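You operate a simulated robot arm through the tools that you are given. There is no shell and no other tool. Be economical: measure what you need, move in short steps, check, and stop when the job is done.

Carry out the task below with a simulated robot arm. There is one attempt and no reset: what you move stays moved.

TASK
Swap the green heel in the clamp for the grey heel.
Fine: free the clamp, stand the green heel in the row with the other heels, then clamp the grey one.
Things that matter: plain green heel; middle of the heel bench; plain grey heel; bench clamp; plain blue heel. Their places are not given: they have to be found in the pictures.

It is judged by the outcome, as a careful person would: the job done as asked, and still so three seconds after it is handed in. It fails if anything else is knocked over, pushed out of place, dropped, spilled or broken.

THE ROBOT
A 6-joint arm with a two-finger parallel gripper, fixed in place. Base frame: the origin is at the foot of the arm, x ahead of it, y to its left, z up; the work surface is at about z = 0. Lengths are in mm, angles in degrees, forces in N, time in s.
With the tool pointing down near the work surface it reaches from about 140 to 580 mm from the base axis. Its first joint turns from -66.0 to 66.0 degrees. Payload 2.1 kg.
Tool frame: the origin (TCP) lies between the finger pads and is the grasp point; the fingertips stand 30 mm ahead of it; z points along the fingers, y is the line along which they close. The gripper opens to 94 mm. The fingers are 28 mm wide and 10 mm thick; the gripper's body (50 by 96 mm) begins 55 mm behind the TCP.
Orientation is that of the tool frame in the base frame, as a unit quaternion [x, y, z, w]. With the fingers straight down and closing along the base's y, the tool's x points along the base's -x, its y along +y and its z along -z.

THE INTERFACE
- The arm moves only by the tool jog_arm. Its argument "deltas" is a list of rows, each a list of 7 numbers: the shift along the tool's x, y, z in mm, then the turn, a rotation vector about the tool's x, y, z in degrees, then the closure in counts, from 0 (fully open) to 255 (shut). In form: [[tx, ty, tz, rx, ry, rz, jaw], ...]. A call has 1 to 8 rows; each row shifts and turns the commanded pose from where the row before left it, along the tool's axes as they then stand. A row lasts 0.2 s, in which the tool goes at most 50 mm and 8.6 degrees; a call with a longer step from one row to the next is refused whole, and so is a gripper value outside its range. A pose out of reach is approached as far as the arm can. The call stops where the force on the tool passes 70 N (or 10 N more than at its start, if that is more) or the arm is blocked; 0.2 s more then pass. The fingers move at their own pace (about 72 mm/s each) and stop on an object; they squeeze with about 37 N. The grip force told is the motor's: it shows also when the fingers shut on nothing. Time passes only in rows, and 0.2 s behind the last, so rows that do not move let the fingers close. It gives the time, the measured TCP pose, the force on the tool (base axes), the opening and the grip force at its end, in the units of the frame above (readings bear some noise).
- Cameras (640 x 400 px; columns grow to the right, rows downward): "scene" is fixed at [48.4, -394.9, 448.1]; the picture's right is [0.69, -0.73, 0.00], its down [-0.64, -0.60, -0.48] and it looks along [0.35, 0.33, -0.88] (base axes); focal length 214 px, centre (320, 200). "wrist" rides on the gripper at [-37, 0, -58] in the tool frame; the picture's right is [0.00, -1.00, 0.00], its down [0.97, 0.00, -0.24] and it looks along [0.24, 0.00, 0.97] (tool axes); focal length 218 px, centre (320, 200).
- camera(camera): a new picture of that camera. No time passes.
- point_at(camera, pixels): for up to 12 pixels [column, row] of the newest picture of that camera ("zoom" is the newest enlarged one), the place [x, y, z] in the base frame of the surface seen there, good to about 2 mm. No time passes.
- enlarge(camera, box): a new picture of the part [left, top, right, bottom] of that camera's present view, enlarged. No time passes.
- hand_in(): hands the job in; it is judged then, once.

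Work in short steps. Measure before you move; look again where a grasp or a placing could have gone wrong, and mend it. You have 80 turns and 54 pictures in all, the two below and enlarged ones among them. Open the gripper and draw the arm clear of the work before you hand the job in, unless the task says otherwise; then end with one line.

The tools are called as name(argument=value, ...) on one line, values as JSON. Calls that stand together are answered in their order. jog_arm: Moves the arm, as the interface text tells. Its arguments: {"type":"object","properties":{"deltas":{"type":"array","items":{"type":"array","items":{"type":"number"}}}},"required":["deltas"]} The other tools are called the same way: camera (camera) takes a picture; point_at (camera, pixels) gives the place of the surface under pixels of a picture; enlarge (camera, box) takes an enlarged picture of a part of a camera's view; hand_in () hands the job in.

At the start:

```text
time: 0.0
ee_pos: [283.1, -196.9, 301.0]
tool_rot: [0.0, 1.0, 0.0, 0.0]
wrist_force: [0.4, 1.2, 0.5]
grip_width: 94.1
grip_force: 0.1
```

scene: 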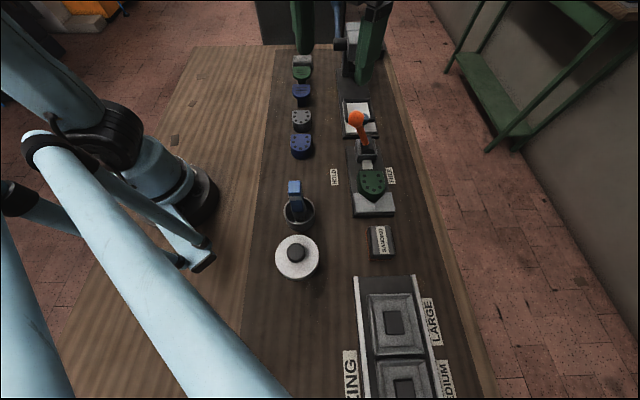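
wrist: 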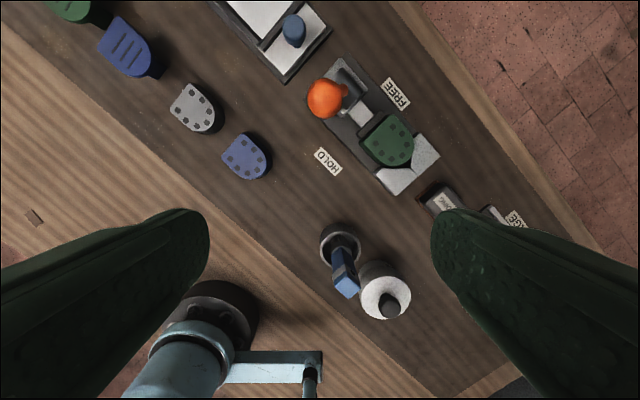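

The scene shows a row of heels (green, blue, grey, blue) at columns ~300, and the clamp with an orange-knob lever at (357,120) holding a green heel at (372,182). I enlarge both areas.

enlarge(camera="scene", box=[270, 40, 430, 230])

enlarge(camera="wrist", box=[40, 0, 460, 220])

point_at(camera="wrist", pixels=[[325, 98], [362, 113], [390, 140], [412, 160], [242, 156], [190, 108], [125, 45], [70, 5], [328, 160], [395, 93], [293, 30], [345, 140]])

point_at(camera="scene", pixels=[[356, 118], [366, 152], [372, 182], [375, 208], [301, 142], [300, 118], [301, 94], [302, 72], [303, 60], [355, 110], [334, 177], [391, 176]])

```text
2.11 times, centred on (350, 135) of scene
```

zoom: 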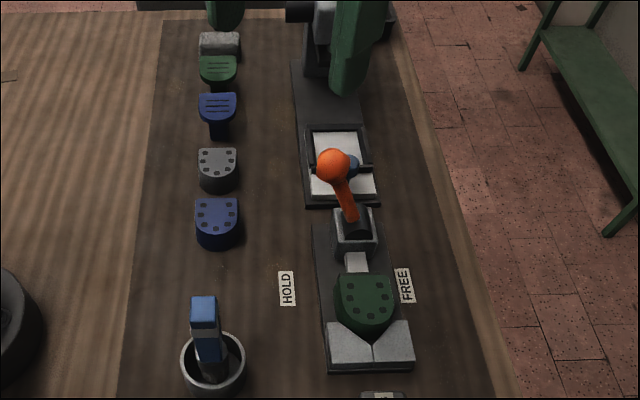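

```text
1.52 times, centred on (250, 110) of wrist
```

zoom: 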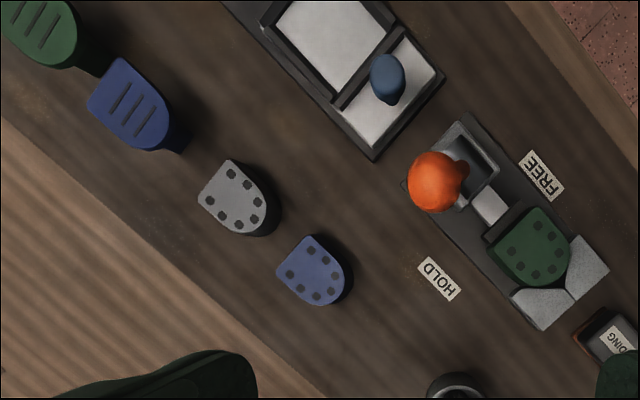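

```text
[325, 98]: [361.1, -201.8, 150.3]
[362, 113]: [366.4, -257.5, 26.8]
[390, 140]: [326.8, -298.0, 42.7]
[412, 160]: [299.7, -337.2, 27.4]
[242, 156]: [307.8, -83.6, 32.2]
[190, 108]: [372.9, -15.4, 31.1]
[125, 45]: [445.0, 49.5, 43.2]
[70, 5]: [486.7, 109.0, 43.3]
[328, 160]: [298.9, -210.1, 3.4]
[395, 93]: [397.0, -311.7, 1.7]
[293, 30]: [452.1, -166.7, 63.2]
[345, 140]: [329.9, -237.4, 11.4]
```

```text
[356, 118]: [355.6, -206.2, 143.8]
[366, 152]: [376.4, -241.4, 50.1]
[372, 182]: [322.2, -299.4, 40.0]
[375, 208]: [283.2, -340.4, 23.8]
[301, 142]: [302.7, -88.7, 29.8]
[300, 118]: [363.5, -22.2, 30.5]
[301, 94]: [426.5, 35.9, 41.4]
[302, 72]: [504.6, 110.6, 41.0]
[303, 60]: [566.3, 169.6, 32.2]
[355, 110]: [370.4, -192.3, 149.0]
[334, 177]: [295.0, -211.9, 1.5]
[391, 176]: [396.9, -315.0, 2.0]
```

The lever leans to the HOLD side. I turn the tool 46.7° to align it with the bench, so it closes across the row, and look again.

jog_arm(deltas=[[0, 0, 0, 0, 0, -7.8, 0], [0, 0, 0, 0, 0, -7.8, 0], [0, 0, 0, 0, 0, -7.8, 0], [0, 0, 0, 0, 0, -7.8, 0], [0, 0, 0, 0, 0, -7.8, 0], [0, 0, 0, 0, 0, -7.7, 0], [-20, -30, 0, 0, 0, 0, 0], [0, 0, 0, 0, 0, 0, 0]])

camera(camera="wrist")

camera(camera="scene")

```text
time: 1.8
ee_pos: [319.3, -202.6, 300.8]
tool_rot: [-0.398, 0.917, 0.0, 0.0]
wrist_force: [-0.1, 0.3, 0.1]
grip_width: 93.8
grip_force: 0.0
```

```text
49 pictures are left
```

wrist: 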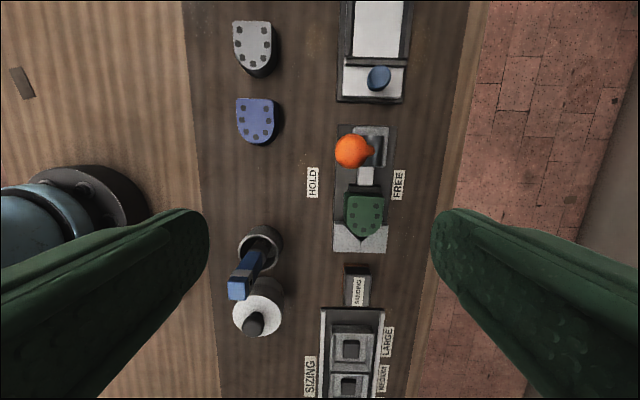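

```text
48 pictures are left
```

scene: 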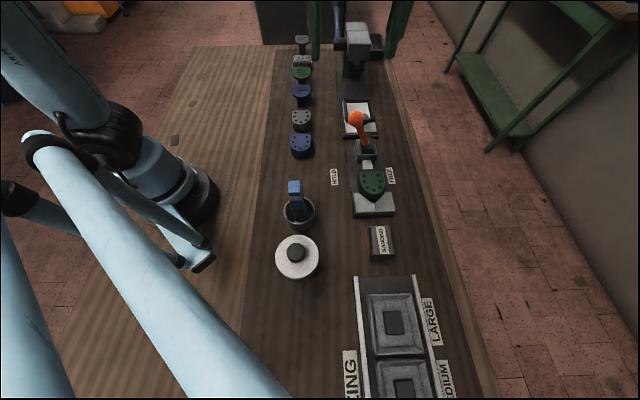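

I enlarge the row and clamp, now both unobstructed.

enlarge(camera="scene", box=[270, 25, 350, 75])

enlarge(camera="scene", box=[265, 70, 425, 170])

enlarge(camera="wrist", box=[220, 90, 420, 270])

```text
8.00 times, centred on (310, 50) of scene
```

zoom: 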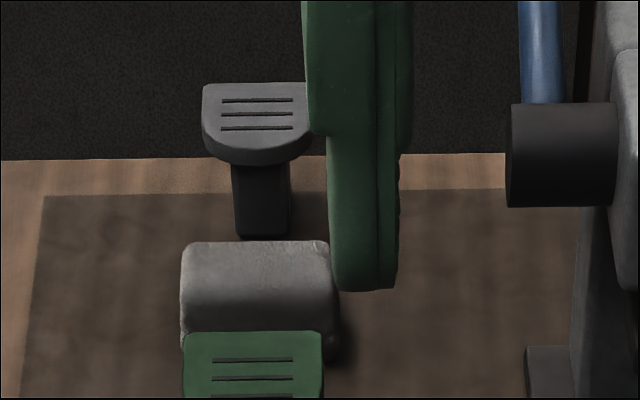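

```text
4.00 times, centred on (345, 120) of scene
```

zoom: 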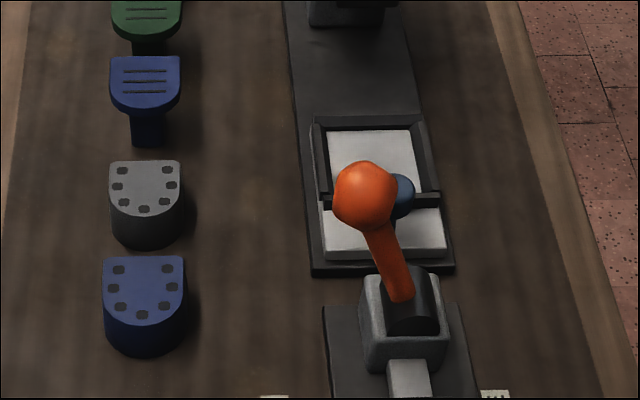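

```text
2.22 times, centred on (320, 180) of wrist
```

zoom: 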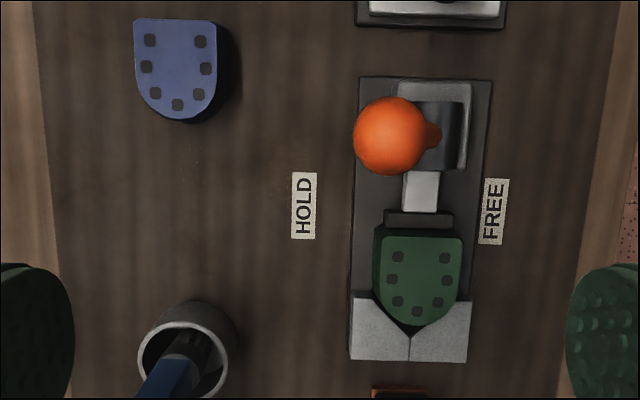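

I measure the heel geometry, the gap between the blue heel and the cup, and the clamp parts in this enlarged wrist view.

point_at(camera="zoom", pixels=[[135, 22], [214, 22], [177, 116], [185, 305], [190, 250], [382, 238], [458, 240], [415, 318], [370, 300], [468, 302], [418, 215], [390, 130]])

point_at(camera="wrist", pixels=[[260, 235], [376, 150], [366, 133], [340, 130], [366, 175], [236, 24], [270, 24], [254, 66], [340, 247], [386, 250], [200, 150], [390, 130]])

enlarge(camera="scene", box=[320, 100, 420, 225])

```text
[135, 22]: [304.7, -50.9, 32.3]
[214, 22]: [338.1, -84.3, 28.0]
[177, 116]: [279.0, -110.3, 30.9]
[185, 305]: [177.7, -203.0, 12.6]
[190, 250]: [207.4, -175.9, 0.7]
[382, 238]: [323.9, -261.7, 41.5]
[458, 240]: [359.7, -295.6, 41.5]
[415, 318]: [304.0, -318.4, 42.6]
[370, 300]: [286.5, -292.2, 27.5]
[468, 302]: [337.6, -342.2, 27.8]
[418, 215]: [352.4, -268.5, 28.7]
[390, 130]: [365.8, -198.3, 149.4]
```

```text
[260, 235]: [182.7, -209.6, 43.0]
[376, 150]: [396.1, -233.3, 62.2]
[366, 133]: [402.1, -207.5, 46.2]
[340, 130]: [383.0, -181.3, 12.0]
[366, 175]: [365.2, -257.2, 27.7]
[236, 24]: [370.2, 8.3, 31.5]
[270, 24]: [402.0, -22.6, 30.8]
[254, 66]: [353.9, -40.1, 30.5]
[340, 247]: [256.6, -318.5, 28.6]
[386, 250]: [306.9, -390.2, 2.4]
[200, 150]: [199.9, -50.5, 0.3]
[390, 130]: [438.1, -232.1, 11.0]
```

```text
3.20 times, centred on (370, 162) of scene
```

zoom: 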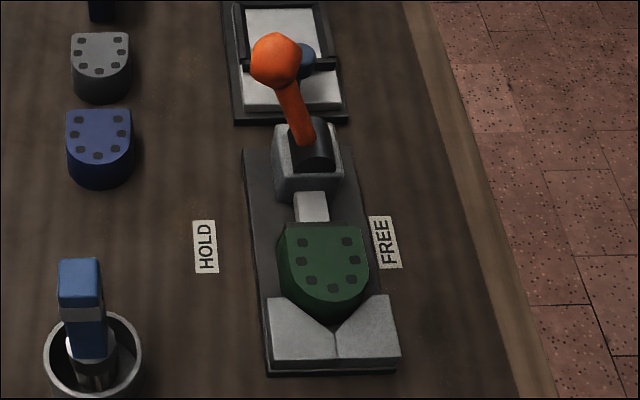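

Coordinates along the row (s) and across it (t) show that the bench lies at 45°. The ball's centre is at about (366,-201,133) and the lever pivots about the row direction. I close the fingers and come down on the HOLD side of the ball.

jog_arm(deltas=[[0, 0, 0, 0, 0, 1.9, 255], [-33.5, 17, 0, 0, 0, 0, 255], [0, 0, 30, 0, 0, 0, 255], [0, 0, 30, 0, 0, 0, 255], [0, 0, 30, 0, 0, 0, 255], [0, 0, 30, 0, 0, 0, 255], [0, 0, 30, 0, 0, 0, 255], [0, 0, 0, 0, 0, 0, 255]])

camera(camera="scene")

camera(camera="wrist")

```text
time: 3.6
ee_pos: [332.1, -168.2, 150.1]
tool_rot: [-0.381, 0.925, 0.0, 0.0]
wrist_force: [0.2, -0.1, -0.6]
grip_width: 0.0
grip_force: 32.8
```

```text
43 pictures are left
```

scene: 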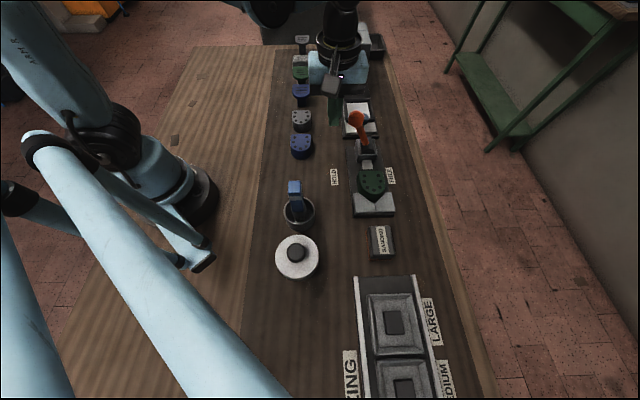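

```text
42 pictures are left
```

wrist: 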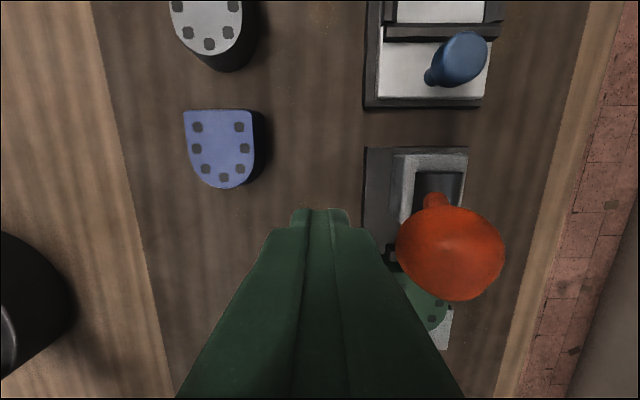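

The fingers are beside the ball. I check the ball's place relative to them before pushing.

point_at(camera="wrist", pixels=[[450, 253], [410, 245], [500, 250], [445, 212], [450, 296], [434, 199], [320, 212], [440, 185], [405, 165]])

enlarge(camera="scene", box=[310, 60, 410, 180])

```text
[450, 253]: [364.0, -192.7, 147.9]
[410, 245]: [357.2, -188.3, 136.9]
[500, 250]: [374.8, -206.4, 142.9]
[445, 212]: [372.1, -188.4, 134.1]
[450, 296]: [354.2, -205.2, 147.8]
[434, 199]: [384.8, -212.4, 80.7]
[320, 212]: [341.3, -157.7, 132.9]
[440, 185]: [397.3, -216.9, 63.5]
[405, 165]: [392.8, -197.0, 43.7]
```

```text
3.33 times, centred on (360, 120) of scene
```

zoom: 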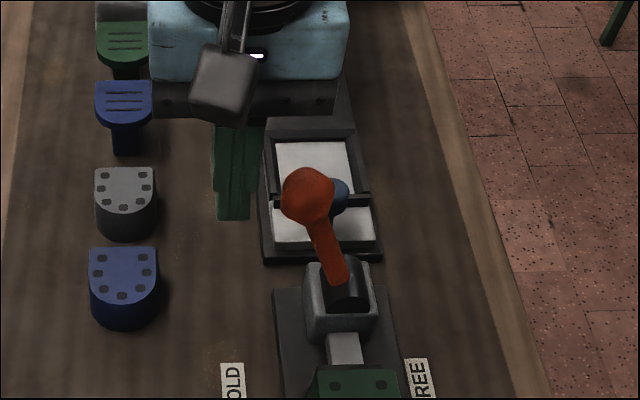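

Ball centre is at s≈116, which is the same as the fingers. I push toward FREE (tool −y).

jog_arm(deltas=[[0, -15, 0, 0, 0, 0, 255], [0, -12, 0, 0, 0, 0, 255], [0, -12, 0, 0, 0, 0, 255], [0, -12, 0, 0, 0, 0, 255], [0, -12, 0, 0, 0, 0, 255], [0, -12, 0, 0, 0, 0, 255], [0, -12, 0, 0, 0, 0, 255], [0, -12, 0, 0, 0, 0, 255]])

camera(camera="scene")

camera(camera="wrist")

```text
time: 5.4
ee_pos: [401.6, -238.3, 151.0]
tool_rot: [-0.381, 0.924, 0.0, 0.001]
wrist_force: [0.8, -0.6, 0.4]
grip_width: 0.0
grip_force: 33.3
```

```text
40 pictures are left
```

scene: 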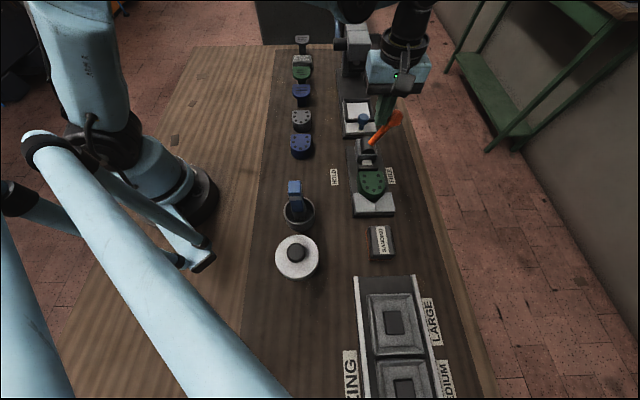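

```text
39 pictures are left
```

wrist: 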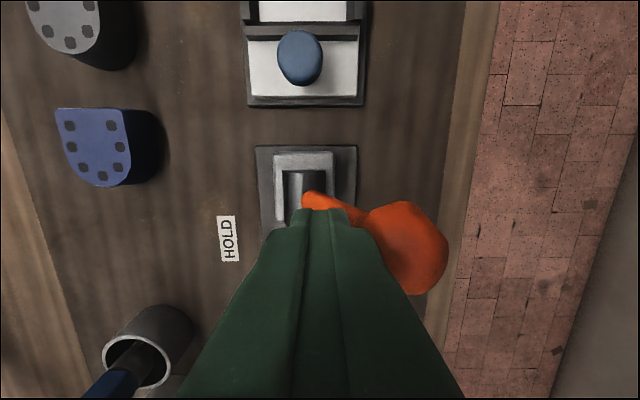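

The lever has flipped to the FREE side with no force left. I rise, open the gripper, and look at the clamp.

jog_arm(deltas=[[0, 5, -30, 0, 0, 0, 255], [0, 0, -40, 0, 0, 0, 255], [0, 0, -40, 0, 0, 0, 255], [20, 5, -30, 0, 0, 0, 0], [30, 5, 0, 0, 0, 0, 0], [30, 5, 0, 0, 0, 0, 0], [0, 0, 0, 0, 0, 0, 0]])

camera(camera="wrist")

enlarge(camera="scene", box=[320, 100, 420, 225])

```text
time: 7.0
ee_pos: [330.4, -280.0, 290.7]
tool_rot: [-0.381, 0.925, 0.0, 0.0]
wrist_force: [-0.4, -0.1, -0.6]
grip_width: 94.2
grip_force: 0.0
```

```text
38 pictures are left
```

wrist: 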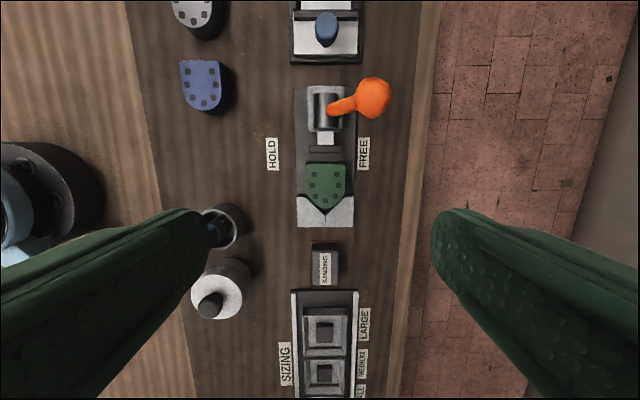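

```text
3.20 times, centred on (370, 162) of scene
```

zoom: 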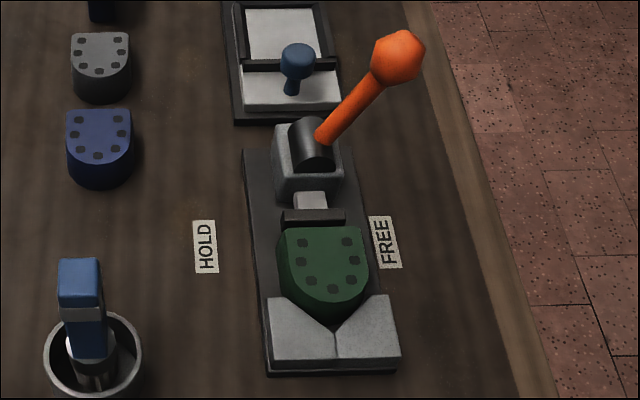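

The jaw has drawn back, with a gap at row ~158. I measure the heel in the clamp and the row from an enlarged view.

enlarge(camera="wrist", box=[280, 70, 400, 240])

```text
2.35 times, centred on (340, 155) of wrist
```

zoom: 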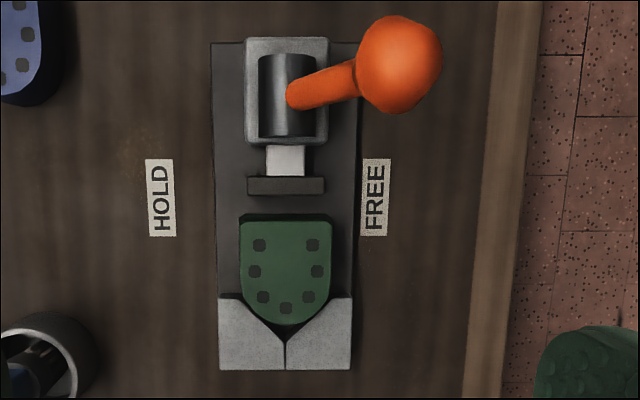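

point_at(camera="zoom", pixels=[[243, 225], [330, 225], [243, 285], [329, 285], [286, 322], [222, 303], [348, 303], [285, 340], [285, 186], [225, 260], [345, 260], [285, 260]])

point_at(camera="wrist", pixels=[[182, 63], [219, 63], [182, 90], [219, 90], [201, 109], [223, 207], [243, 232], [205, 215], [174, 2], [195, 36], [220, 290], [168, 150]])

```text
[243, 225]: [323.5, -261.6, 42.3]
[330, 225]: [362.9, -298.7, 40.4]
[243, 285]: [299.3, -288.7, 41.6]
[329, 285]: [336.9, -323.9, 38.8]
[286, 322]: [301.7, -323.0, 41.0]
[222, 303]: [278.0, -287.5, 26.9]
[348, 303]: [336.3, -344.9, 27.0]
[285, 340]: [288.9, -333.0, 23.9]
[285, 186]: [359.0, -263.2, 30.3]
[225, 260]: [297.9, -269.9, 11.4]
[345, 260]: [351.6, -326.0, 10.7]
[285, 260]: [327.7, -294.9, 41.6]
```

```text
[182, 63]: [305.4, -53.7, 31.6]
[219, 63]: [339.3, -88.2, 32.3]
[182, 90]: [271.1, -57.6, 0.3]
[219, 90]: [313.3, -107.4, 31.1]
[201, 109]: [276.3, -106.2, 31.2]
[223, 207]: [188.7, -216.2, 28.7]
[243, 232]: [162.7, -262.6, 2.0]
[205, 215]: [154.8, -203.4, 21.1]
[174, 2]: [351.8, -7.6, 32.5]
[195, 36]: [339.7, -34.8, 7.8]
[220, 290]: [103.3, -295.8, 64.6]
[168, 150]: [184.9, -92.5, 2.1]
```

Green heel: centre line t≈-441, straight sides s≈10–45, top z 42, standing on an 11 mm plate. I lower the open gripper around it at s=25.

jog_arm(deltas=[[10.6, -9.4, 40, 0, 0, 0, 0], [0, 0, 45, 0, 0, 0, 0], [0, 0, 45, 0, 0, 0, 0], [0, 0, 45, 0, 0, 0, 0], [0, 0, 35, 0, 0, 0, 0], [0, 0, 20, 0, 0, 0, 0], [0, 0, 13, 0, 0, 0, 0], [0, 0, 0, 0, 0, 0, 0]])

camera(camera="wrist")

enlarge(camera="scene", box=[310, 100, 430, 240])

```text
time: 8.8
ee_pos: [330.6, -294.4, 46.3]
tool_rot: [-0.381, 0.925, 0.0, 0.0]
wrist_force: [-0.5, 0.8, -0.4]
grip_width: 94.0
grip_force: 0.2
```

```text
35 pictures are left
```

wrist: 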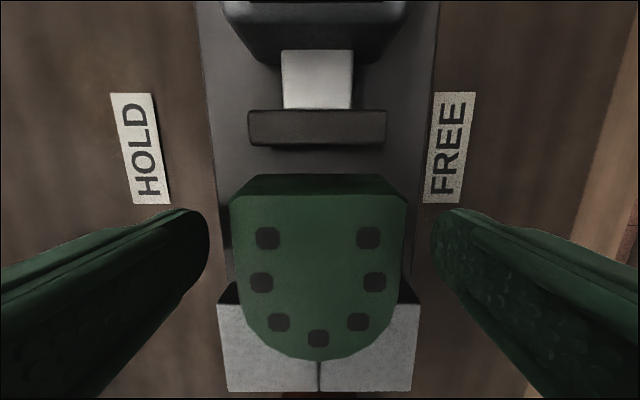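

```text
2.86 times, centred on (370, 170) of scene
```

zoom: 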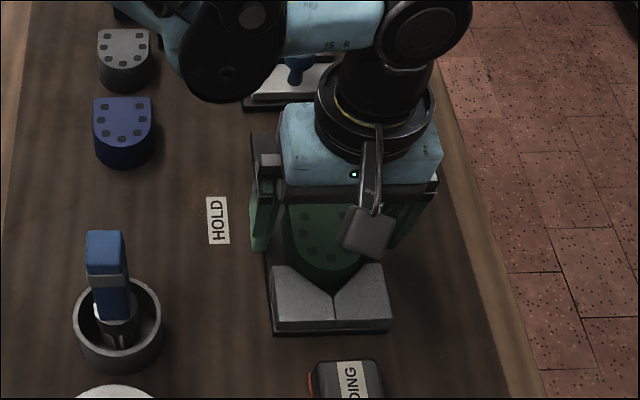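

Well centred. I close and lift straight up.

jog_arm(deltas=[[0, 0, 0, 0, 0, 0, 255], [0, 0, 0, 0, 0, 0, 255], [0, 0, 0, 0, 0, 0, 255], [0, 0, -5, 0, 0, 0, 255], [0, 0, -15, 0, 0, 0, 255], [0, 0, -30, 0, 0, 0, 255], [0, 0, -40, 0, 0, 0, 255], [0, 0, -20, 0, 0, 0, 255]])

camera(camera="wrist")

camera(camera="scene")

```text
time: 10.6
ee_pos: [330.2, -293.1, 155.9]
tool_rot: [-0.382, 0.924, 0.0, 0.0]
wrist_force: [-0.9, 0.4, -1.2]
grip_width: 58.1
grip_force: 37.0
```

```text
33 pictures are left
```

wrist: 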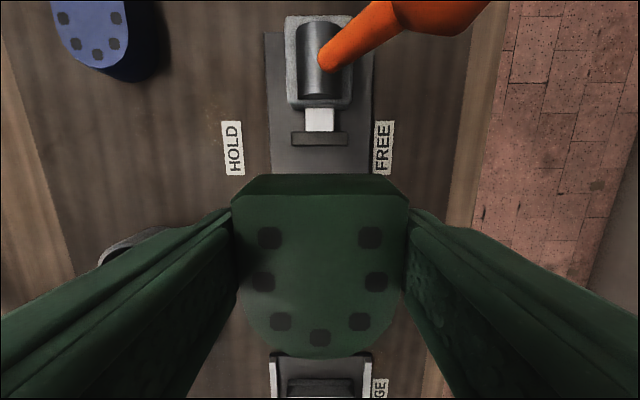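

```text
32 pictures are left
```

scene: 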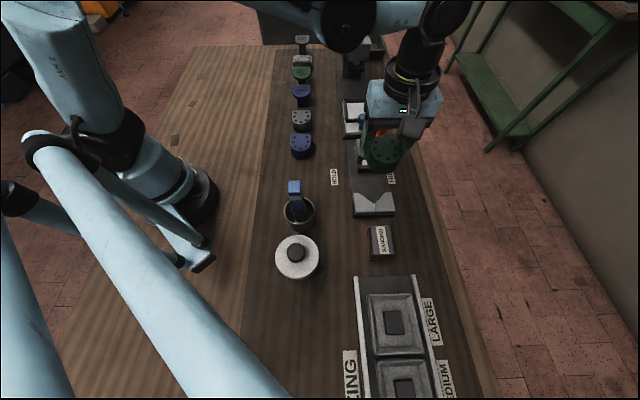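

The heel is held (opening 58). I carry it to the open place in line with the row, next to the blue heel (TCP s=70, t=-278), and stop above it.

jog_arm(deltas=[[0, 30, 0, 0, 0, 0, 255], [0, 30, 0, 0, 0, 0, 255], [-22, 30, 0, 0, 0, 0, 255], [-21.8, 30, 0, 0, 0, 0, 255], [0, 30, 0, 0, 0, 0, 255], [0, 12.7, 20, 0, 0, 0, 255], [0, 0, 30, 0, 0, 0, 255], [0, 0, 0, 0, 0, 0, 255]])

camera(camera="wrist")

enlarge(camera="scene", box=[250, 80, 410, 240])

```text
time: 12.4
ee_pos: [246.6, -144.6, 109.5]
tool_rot: [-0.381, 0.924, 0.001, 0.0]
wrist_force: [0.1, -0.3, -1.0]
grip_width: 58.3
grip_force: 37.1
```

```text
31 pictures are left
```

wrist: 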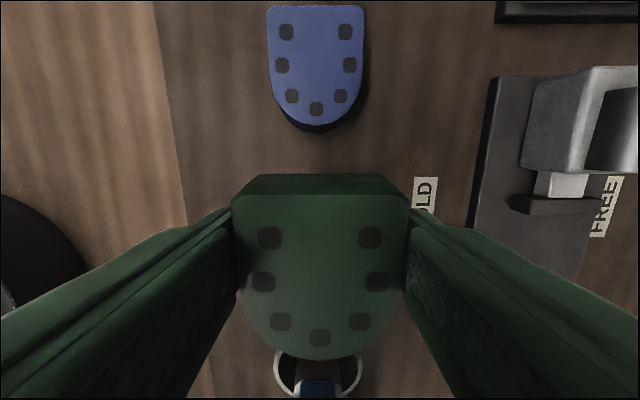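

```text
2.50 times, centred on (330, 160) of scene
```

zoom: 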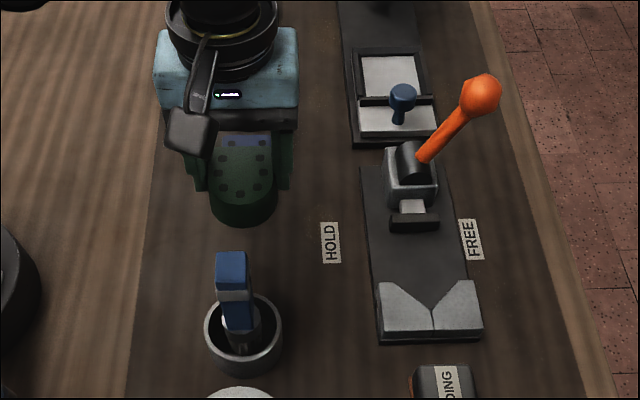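

I check the height of the box on the gripper's near side against the tool handle in the cup.

point_at(camera="zoom", pixels=[[190, 132], [180, 148], [230, 252], [233, 262], [235, 320], [210, 340], [245, 215], [245, 180]])

```text
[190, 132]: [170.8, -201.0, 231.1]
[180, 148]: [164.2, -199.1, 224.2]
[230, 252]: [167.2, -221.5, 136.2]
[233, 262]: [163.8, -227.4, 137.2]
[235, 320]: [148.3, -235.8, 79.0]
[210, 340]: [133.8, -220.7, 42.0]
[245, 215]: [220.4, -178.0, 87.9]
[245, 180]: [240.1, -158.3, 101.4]
```

enlarge(camera="scene", box=[275, 100, 345, 220])

```text
3.33 times, centred on (310, 160) of scene
```

zoom: 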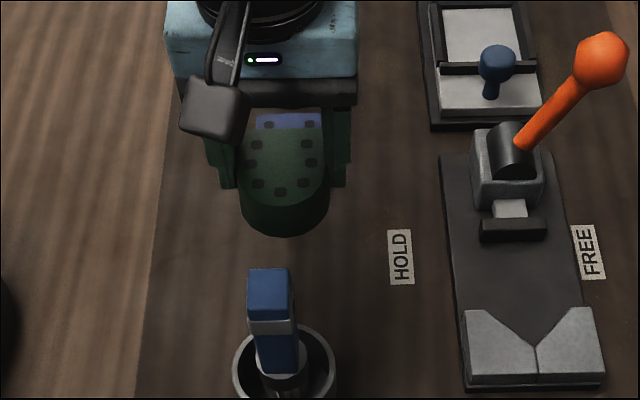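

point_at(camera="zoom", pixels=[[183, 122], [228, 140], [186, 82], [240, 95], [208, 100], [210, 130], [250, 272], [285, 272], [250, 312], [288, 316], [270, 290]])

```text
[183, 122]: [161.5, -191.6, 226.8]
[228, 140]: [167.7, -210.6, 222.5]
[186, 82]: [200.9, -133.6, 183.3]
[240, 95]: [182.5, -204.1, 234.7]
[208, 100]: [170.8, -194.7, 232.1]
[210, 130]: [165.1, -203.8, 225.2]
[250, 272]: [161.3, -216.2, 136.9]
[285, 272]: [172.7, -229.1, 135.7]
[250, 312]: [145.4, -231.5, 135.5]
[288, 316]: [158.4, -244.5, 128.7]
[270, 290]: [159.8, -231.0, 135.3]
```

The box and handle don't overlap in plan, but the margin is about 9 mm. I shift 6 mm toward the blue heel for more margin and then descend slowly.

jog_arm(deltas=[[-6, -1.4, 0, 0, 0, 0, 255], [0, 0, 20, 0, 0, 0, 255], [0, 0, 20, 0, 0, 0, 255], [0, 0, 15, 0, 0, 0, 255], [0, 0, 10, 0, 0, 0, 255], [0, 0, 5, 0, 0, 0, 255], [0, 0, 0, 0, 0, 0, 255]])

enlarge(camera="scene", box=[260, 100, 360, 220])

```text
time: 14.0
ee_pos: [250.5, -144.3, 37.7]
tool_rot: [-0.381, 0.924, 0.001, 0.001]
wrist_force: [0.1, 0.1, -1.8]
grip_width: 58.2
grip_force: 36.7
```

```text
3.33 times, centred on (310, 160) of scene
```

zoom: 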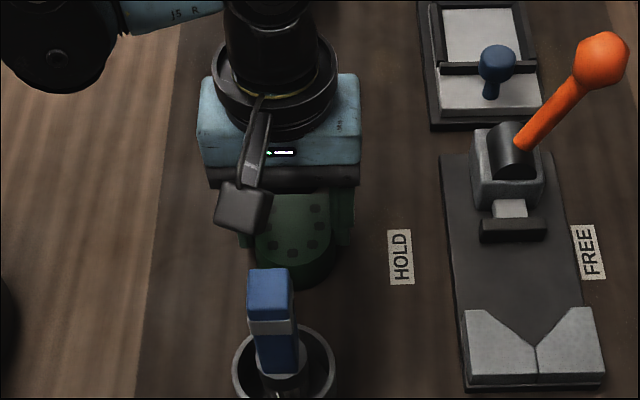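

No contact yet. I lower in 1 mm steps to set it down.

jog_arm(deltas=[[0, 0, 1, 0, 0, 0, 255], [0, 0, 0.8, 0, 0, 0, 255], [0, 0, 0, 0, 0, 0, 255]])

```text
time: 14.8
ee_pos: [250.6, -145.5, 36.9]
tool_rot: [-0.381, 0.925, 0.0, 0.0]
wrist_force: [-2.6, 2.2, 43.5]
grip_width: 58.3
grip_force: 37.1
```

Contact with the bench (43 N). I release and rise straight up.

jog_arm(deltas=[[0, 0, -0.8, 0, 0, 0, 255], [0, 0, 0, 0, 0, 0, 0], [0, 0, 0, 0, 0, 0, 0], [0, 0, 0, 0, 0, 0, 0], [0, 0, -20, 0, 0, 0, 0], [0, 0, -40, 0, 0, 0, 0], [0, 0, -45, 0, 0, 0, 0], [0, 0, -45, 0, 0, 0, 0]])

camera(camera="wrist")

enlarge(camera="scene", box=[260, 80, 360, 220])

```text
time: 16.6
ee_pos: [251.0, -144.0, 187.7]
tool_rot: [-0.381, 0.925, 0.0, 0.0]
wrist_force: [-0.3, 0.3, 0.0]
grip_width: 94.0
grip_force: 0.1
```

```text
27 pictures are left
```

wrist: 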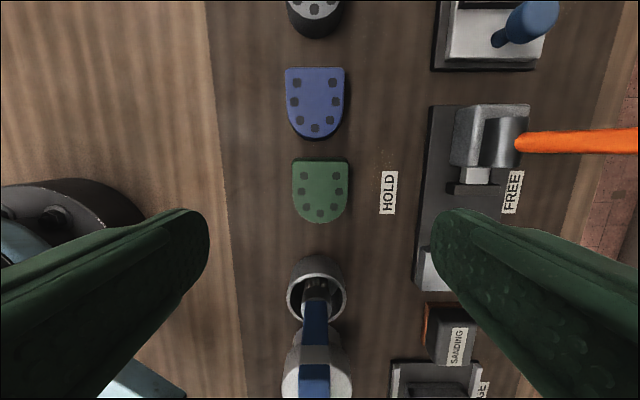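

```text
2.86 times, centred on (310, 150) of scene
```

zoom: 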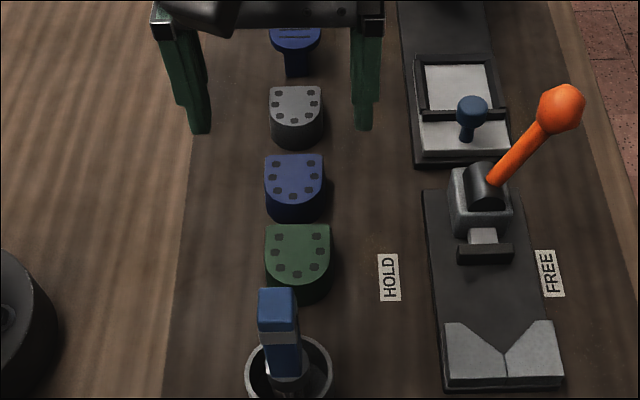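

The green heel stands in the row. Next I move above the grey heel and measure it.

jog_arm(deltas=[[-45, 0, 0, 0, 0, 0, 0], [-45, 0, 0, 0, 0, 0, 0], [-45, 0, 0, 0, 0, 0, 0], [-25, 0, 0, 0, 0, 0, 0], [0, 0, 0, 0, 0, 0, 0]])

camera(camera="wrist")

```text
time: 17.8
ee_pos: [364.4, -34.3, 186.3]
tool_rot: [-0.381, 0.925, 0.0, 0.0]
wrist_force: [-0.2, 0.3, 0.5]
grip_width: 94.0
grip_force: 0.0
```

```text
25 pictures are left
```

wrist: 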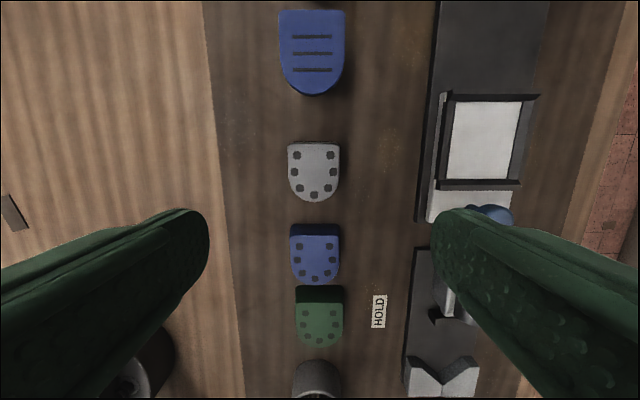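

enlarge(camera="wrist", box=[270, 130, 360, 215])

point_at(camera="wrist", pixels=[[290, 147], [337, 147], [290, 178], [338, 178], [314, 198], [292, 239], [339, 239], [313, 93], [314, 170], [316, 143]])

```text
4.71 times, centred on (315, 172) of wrist
```

zoom: 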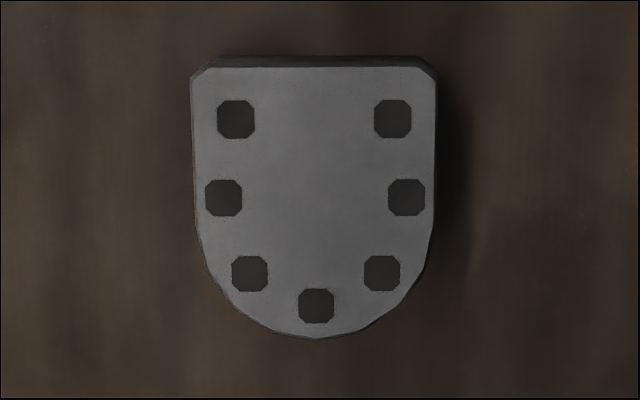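

```text
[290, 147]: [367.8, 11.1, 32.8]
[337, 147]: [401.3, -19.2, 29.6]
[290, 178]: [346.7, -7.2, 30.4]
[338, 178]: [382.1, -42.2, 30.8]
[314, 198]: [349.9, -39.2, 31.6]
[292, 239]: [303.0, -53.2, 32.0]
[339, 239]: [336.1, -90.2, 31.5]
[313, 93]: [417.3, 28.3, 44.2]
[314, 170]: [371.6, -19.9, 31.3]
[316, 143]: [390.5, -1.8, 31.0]
```

Grey heel: s≈219.7–270, centre t≈-275, top z 31. I descend with the TCP at s=254, z=36.

jog_arm(deltas=[[-20.6, 6.9, 0, 0, 0, 0, 0], [0, 0, 40, 0, 0, 0, 0], [0, 0, 40, 0, 0, 0, 0], [0, 0, 40, 0, 0, 0, 0], [0, 0, 20, 0, 0, 0, 0], [0, 0, 10, 0, 0, 0, 0], [0, 0, 0, 0, 0, 0, 0]])

camera(camera="wrist")

```text
time: 19.4
ee_pos: [373.8, -11.4, 35.6]
tool_rot: [-0.381, 0.925, 0.0, 0.0]
wrist_force: [0.4, 0.4, 0.0]
grip_width: 93.9
grip_force: 0.1
```

```text
23 pictures are left
```

wrist: 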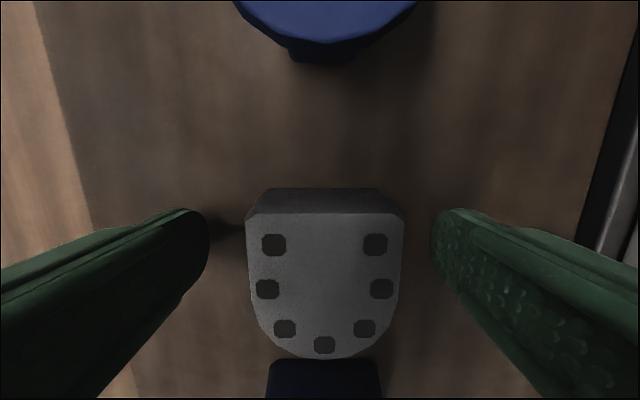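

Slightly off centre, so I correct by 1–2 mm, then close and lift.

jog_arm(deltas=[[2, -1.3, 0, 0, 0, 0, 0], [0, 0, 0, 0, 0, 0, 255], [0, 0, 0, 0, 0, 0, 255], [0, 0, 0, 0, 0, 0, 255], [0, 0, -5, 0, 0, 0, 255], [0, 0, -30, 0, 0, 0, 255], [0, 0, -40, 0, 0, 0, 255], [0, 0, -40, 0, 0, 0, 255]])

camera(camera="wrist")

```text
time: 21.2
ee_pos: [373.3, -14.3, 150.9]
tool_rot: [-0.381, 0.925, 0.0, 0.001]
wrist_force: [0.3, 0.5, -0.4]
grip_width: 52.2
grip_force: 37.2
```

```text
22 pictures are left
```

wrist: 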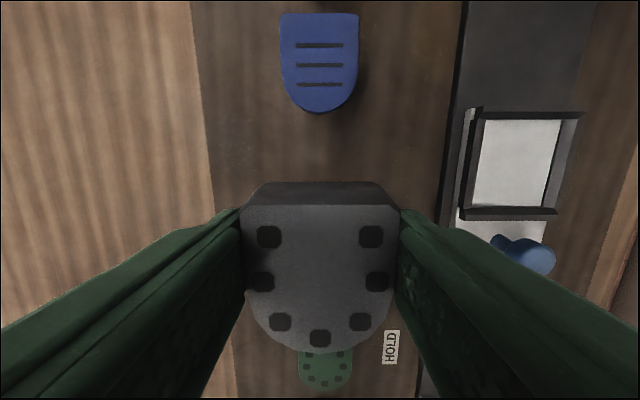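

Held (52 mm). I move along the row first, then across to above the clamp (TCP s=31, t=-441).

jog_arm(deltas=[[45, 0, 0, 0, 0, 0, 255], [45, 0, 0, 0, 0, 0, 255], [45, 0, 0, 0, 0, 0, 255], [45, 0, 0, 0, 0, 0, 255], [42.8, -10, 0, 0, 0, 0, 255], [0, -45, 0, 0, 0, 0, 255], [0, -45, 0, 0, 0, 0, 255], [0, -45, 0, 0, 0, 0, 255]])

jog_arm(deltas=[[0, -21.9, 0, 0, 0, 0, 255], [0, 0, 20, 0, 0, 0, 255], [0, 0, 20, 0, 0, 0, 255], [0, 0, 0, 0, 0, 0, 255]])

camera(camera="wrist")

enlarge(camera="scene", box=[270, 90, 430, 240])

```text
time: 23.0
ee_pos: [317.9, -274.1, 150.6]
tool_rot: [-0.381, 0.925, 0.0, 0.0]
wrist_force: [0.8, -0.6, -0.7]
grip_width: 52.3
grip_force: 36.6
```

```text
time: 24.0
ee_pos: [334.5, -289.3, 109.5]
tool_rot: [-0.381, 0.925, 0.0, 0.0]
wrist_force: [-0.3, -0.6, -1.0]
grip_width: 52.4
grip_force: 36.8
```

```text
21 pictures are left
```

wrist: 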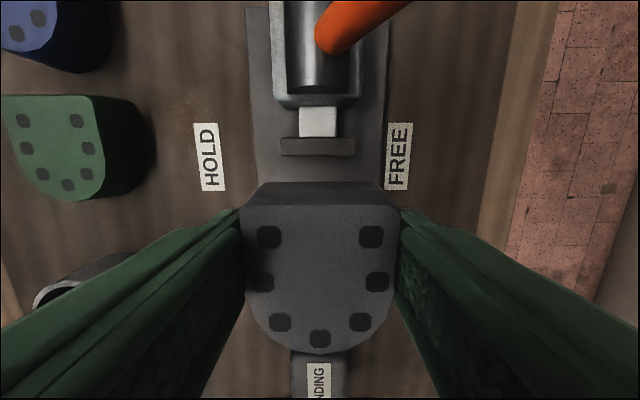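

```text
2.67 times, centred on (350, 165) of scene
```

zoom: 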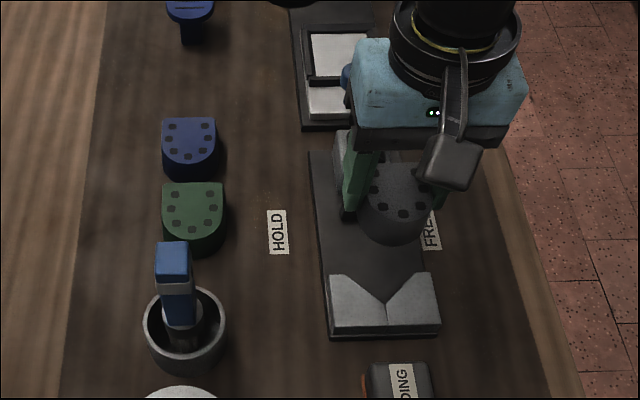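

Aligned with the jaw. I descend to just above the plate.

jog_arm(deltas=[[0, 0, 25, 0, 0, 0, 255], [0, 0, 20, 0, 0, 0, 255], [0, 0, 10, 0, 0, 0, 255], [0, 0, 5, 0, 0, 0, 255], [0, 0, 0, 0, 0, 0, 255], [0, 0, 1, 0, 0, 0, 255], [0, 0, 0, 0, 0, 0, 255]])

camera(camera="wrist")

```text
time: 25.6
ee_pos: [334.0, -290.7, 50.6]
tool_rot: [-0.381, 0.924, -0.001, 0.0]
wrist_force: [0.6, 0.1, -1.3]
grip_width: 52.2
grip_force: 37.1
```

```text
19 pictures are left
```

wrist: 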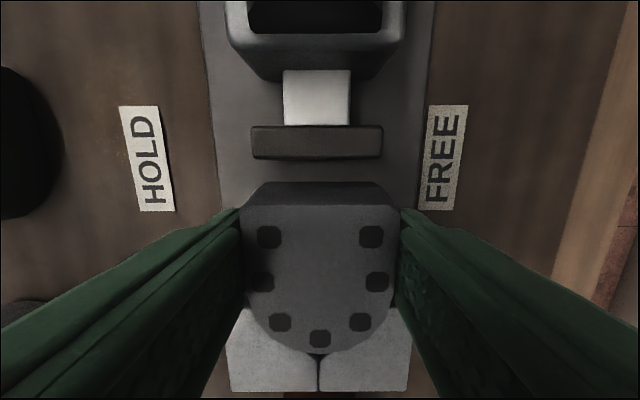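

Still 3 mm high. I lower gently to contact.

jog_arm(deltas=[[0, 0, 1.5, 0, 0, 0, 255], [0, 0, 0.8, 0, 0, 0, 255], [0, 0, 0, 0, 0, 0, 255]])

```text
time: 26.4
ee_pos: [333.2, -290.0, 48.9]
tool_rot: [-0.381, 0.925, -0.001, 0.0]
wrist_force: [-0.8, 0.0, -1.2]
grip_width: 52.2
grip_force: 36.7
```

jog_arm(deltas=[[0, 0, 0.8, 0, 0, 0, 255], [0, 0, 0, 0, 0, 0, 255]])

jog_arm(deltas=[[0, 0, 0.6, 0, 0, 0, 255], [0, 0, 0, 0, 0, 0, 255]])

```text
time: 27.0
ee_pos: [331.4, -290.0, 47.8]
tool_rot: [-0.381, 0.924, 0.001, -0.001]
wrist_force: [-0.2, 0.3, -0.1]
grip_width: 52.2
grip_force: 36.7
```

```text
time: 27.6
ee_pos: [333.4, -290.2, 46.9]
tool_rot: [-0.381, 0.925, 0.0, 0.0]
wrist_force: [-0.6, 0.0, -0.8]
grip_width: 52.5
grip_force: 37.4
```

Nearly on the plate. I slide it toward the V jaw (tool +x) in small steps.

jog_arm(deltas=[[3, 0, 0, 0, 0, 0, 255], [3, 0, 0, 0, 0, 0, 255], [2, 0, 0, 0, 0, 0, 255], [0, 0, 0, 0, 0, 0, 255]])

jog_arm(deltas=[[1.5, 0, 0, 0, 0, 0, 255], [1.5, 0, 0, 0, 0, 0, 255], [0, 0, 0, 0, 0, 0, 255]])

camera(camera="wrist")

```text
time: 28.6
ee_pos: [326.4, -295.7, 47.8]
tool_rot: [-0.381, 0.925, 0.0, 0.001]
wrist_force: [0.1, 0.4, -0.7]
grip_width: 52.3
grip_force: 37.2
```

```text
time: 29.4
ee_pos: [323.7, -297.4, 47.5]
tool_rot: [-0.381, 0.925, 0.0, 0.0]
wrist_force: [2.0, 3.4, 0.0]
grip_width: 52.4
grip_force: 37.7
```

```text
18 pictures are left
```

wrist: 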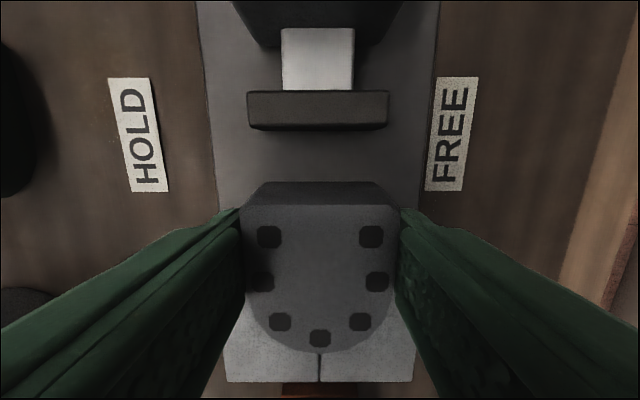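

A 4 N push-back shows contact with the V is starting. I press 1 mm more and check.

jog_arm(deltas=[[1, 0, 0, 0, 0, 0, 255], [0, 0, 0, 0, 0, 0, 255]])

jog_arm(deltas=[[0, 0, 0.6, 0, 0, 0, 255], [0, 0, 0, 0, 0, 0, 255]])

```text
time: 30.0
ee_pos: [324.4, -297.7, 46.9]
tool_rot: [-0.382, 0.924, 0.001, 0.0]
wrist_force: [1.2, 10.9, 1.1]
grip_width: 52.2
grip_force: 37.1
```

```text
time: 30.6
ee_pos: [325.1, -298.5, 46.3]
tool_rot: [-0.382, 0.924, 0.001, 0.0]
wrist_force: [0.3, 17.2, 9.4]
grip_width: 52.3
grip_force: 36.8
```

It touches the plate and mainly the −v V face. I nudge 1 mm toward +v to centre, then press again.

jog_arm(deltas=[[0, 1, 0, 0, 0, 0, 255], [0.7, 0, 0, 0, 0, 0, 255], [0, 0, 0, 0, 0, 0, 255]])

```text
time: 31.4
ee_pos: [323.9, -298.8, 45.4]
tool_rot: [-0.382, 0.924, -0.002, 0.002]
wrist_force: [12.1, 10.0, -6.2]
grip_width: 52.4
grip_force: 37.0
```

The force is now purely along the clamp axis, so the heel is seated in the V. I release and rise.

jog_arm(deltas=[[-0.5, 0, 0, 0, 0, 0, 255], [0, 0, 0, 0, 0, 0, 0], [0, 0, 0, 0, 0, 0, 0], [0, 0, 0, 0, 0, 0, 0], [0, 0, -20, 0, 0, 0, 0], [0, 0, -45, 0, 0, 0, 0], [0, 0, -45, 0, 0, 0, 0], [0, 0, -45, 0, 0, 0, 0]])

camera(camera="wrist")

enlarge(camera="scene", box=[320, 80, 420, 225])

```text
time: 33.2
ee_pos: [321.9, -300.5, 202.5]
tool_rot: [-0.381, 0.924, -0.001, -0.001]
wrist_force: [0.9, -0.4, -0.1]
grip_width: 93.9
grip_force: 0.0
```

```text
17 pictures are left
```

wrist: 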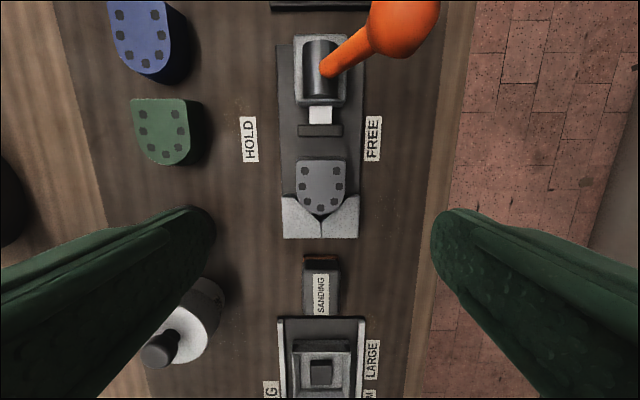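

```text
2.76 times, centred on (370, 152) of scene
```

zoom: 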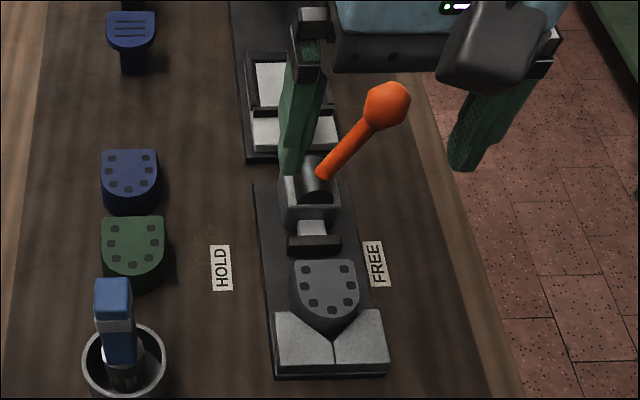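

The grey heel sits in the V. I measure the ball in its FREE position.

point_at(camera="wrist", pixels=[[404, 25], [404, 10], [425, 25], [345, 56], [328, 72], [320, 130], [320, 162], [320, 213]])

point_at(camera="zoom", pixels=[[388, 105], [370, 108], [405, 105], [385, 90], [385, 125], [350, 145]])

```text
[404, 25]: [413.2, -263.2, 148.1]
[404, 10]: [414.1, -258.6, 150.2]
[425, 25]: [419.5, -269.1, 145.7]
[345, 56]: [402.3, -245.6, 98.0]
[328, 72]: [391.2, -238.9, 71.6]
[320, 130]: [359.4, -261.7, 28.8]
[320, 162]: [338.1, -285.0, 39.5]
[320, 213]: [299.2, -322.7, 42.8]
```

```text
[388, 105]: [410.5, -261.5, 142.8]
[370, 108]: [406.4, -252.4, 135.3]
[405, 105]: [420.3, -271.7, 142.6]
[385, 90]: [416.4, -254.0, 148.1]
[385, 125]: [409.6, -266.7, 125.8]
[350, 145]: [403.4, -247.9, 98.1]
```

The ball centre is at about s=114, t=-481. I close the fingers and go round to its far (FREE) side: across first, then along, then down.

jog_arm(deltas=[[0, -44, 0, 0, 0, 0, 255], [0, -44, 0, 0, 0, 0, 255], [-33, 0, 0, 0, 0, 0, 255], [-33, 0, 0, 0, 0, 0, 255], [-34, 0, 0, 0, 0, 0, 255], [0, 0, 0, 0, 0, 0, 255]])

camera(camera="wrist")

```text
time: 34.6
ee_pos: [455.6, -288.6, 200.4]
tool_rot: [-0.381, 0.925, 0.0, 0.0]
wrist_force: [-0.4, 0.1, -1.0]
grip_width: 0.0
grip_force: 33.0
```

```text
15 pictures are left
```

wrist: 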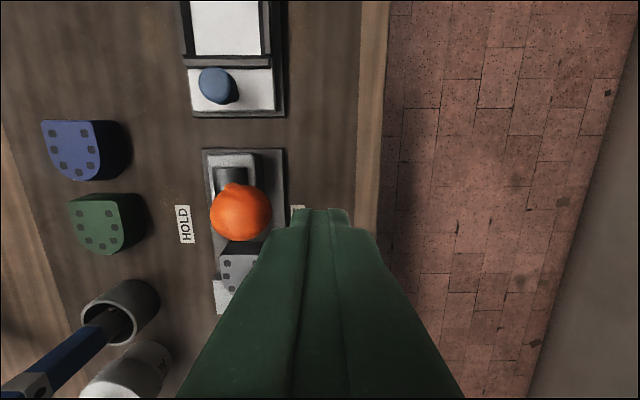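

Clear beside the ball. I descend to z≈150 and begin pushing toward HOLD.

jog_arm(deltas=[[2, 0, 25, 0, 0, 0, 255], [0, 0, 25, 0, 0, 0, 255], [0, 0, 0, 0, 0, 0, 255], [0, 12, 0, 0, 0, 0, 255], [0, 12, 0, 0, 0, 0, 255], [0, 12, 0, 0, 0, 0, 255], [0, 12, 0, 0, 0, 0, 255], [0, 12, 0, 0, 0, 0, 255]])

jog_arm(deltas=[[0, 10, 0, 0, 0, 0, 255], [0, 10, 0, 0, 0, 0, 255], [0, 10, 0, 0, 0, 0, 255], [0, 8, 0, 0, 0, 0, 255], [0, 0, 0, 0, 0, 0, 255]])

camera(camera="wrist")

enlarge(camera="scene", box=[310, 70, 430, 225])

```text
time: 36.4
ee_pos: [412.9, -248.3, 151.0]
tool_rot: [-0.381, 0.924, 0.0, -0.001]
wrist_force: [1.2, -1.0, 1.1]
grip_width: 0.2
grip_force: 32.5
```

```text
time: 37.6
ee_pos: [385.0, -221.5, 151.4]
tool_rot: [-0.381, 0.924, 0.0, 0.0]
wrist_force: [0.8, -0.7, 0.2]
grip_width: 0.0
grip_force: 33.4
```

```text
14 pictures are left
```

wrist: 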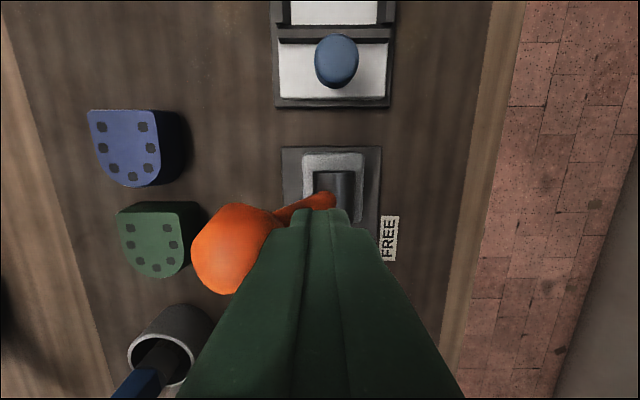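

```text
2.58 times, centred on (370, 148) of scene
```

zoom: 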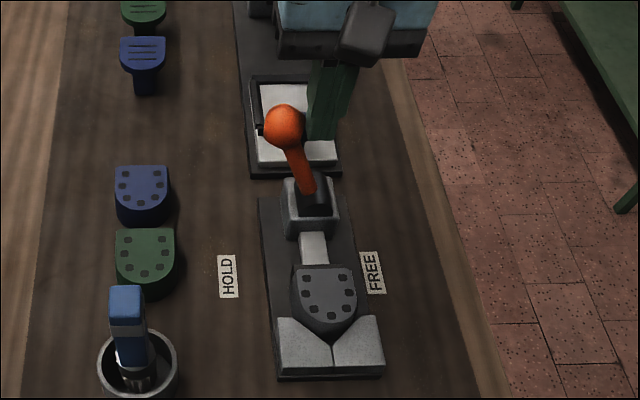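

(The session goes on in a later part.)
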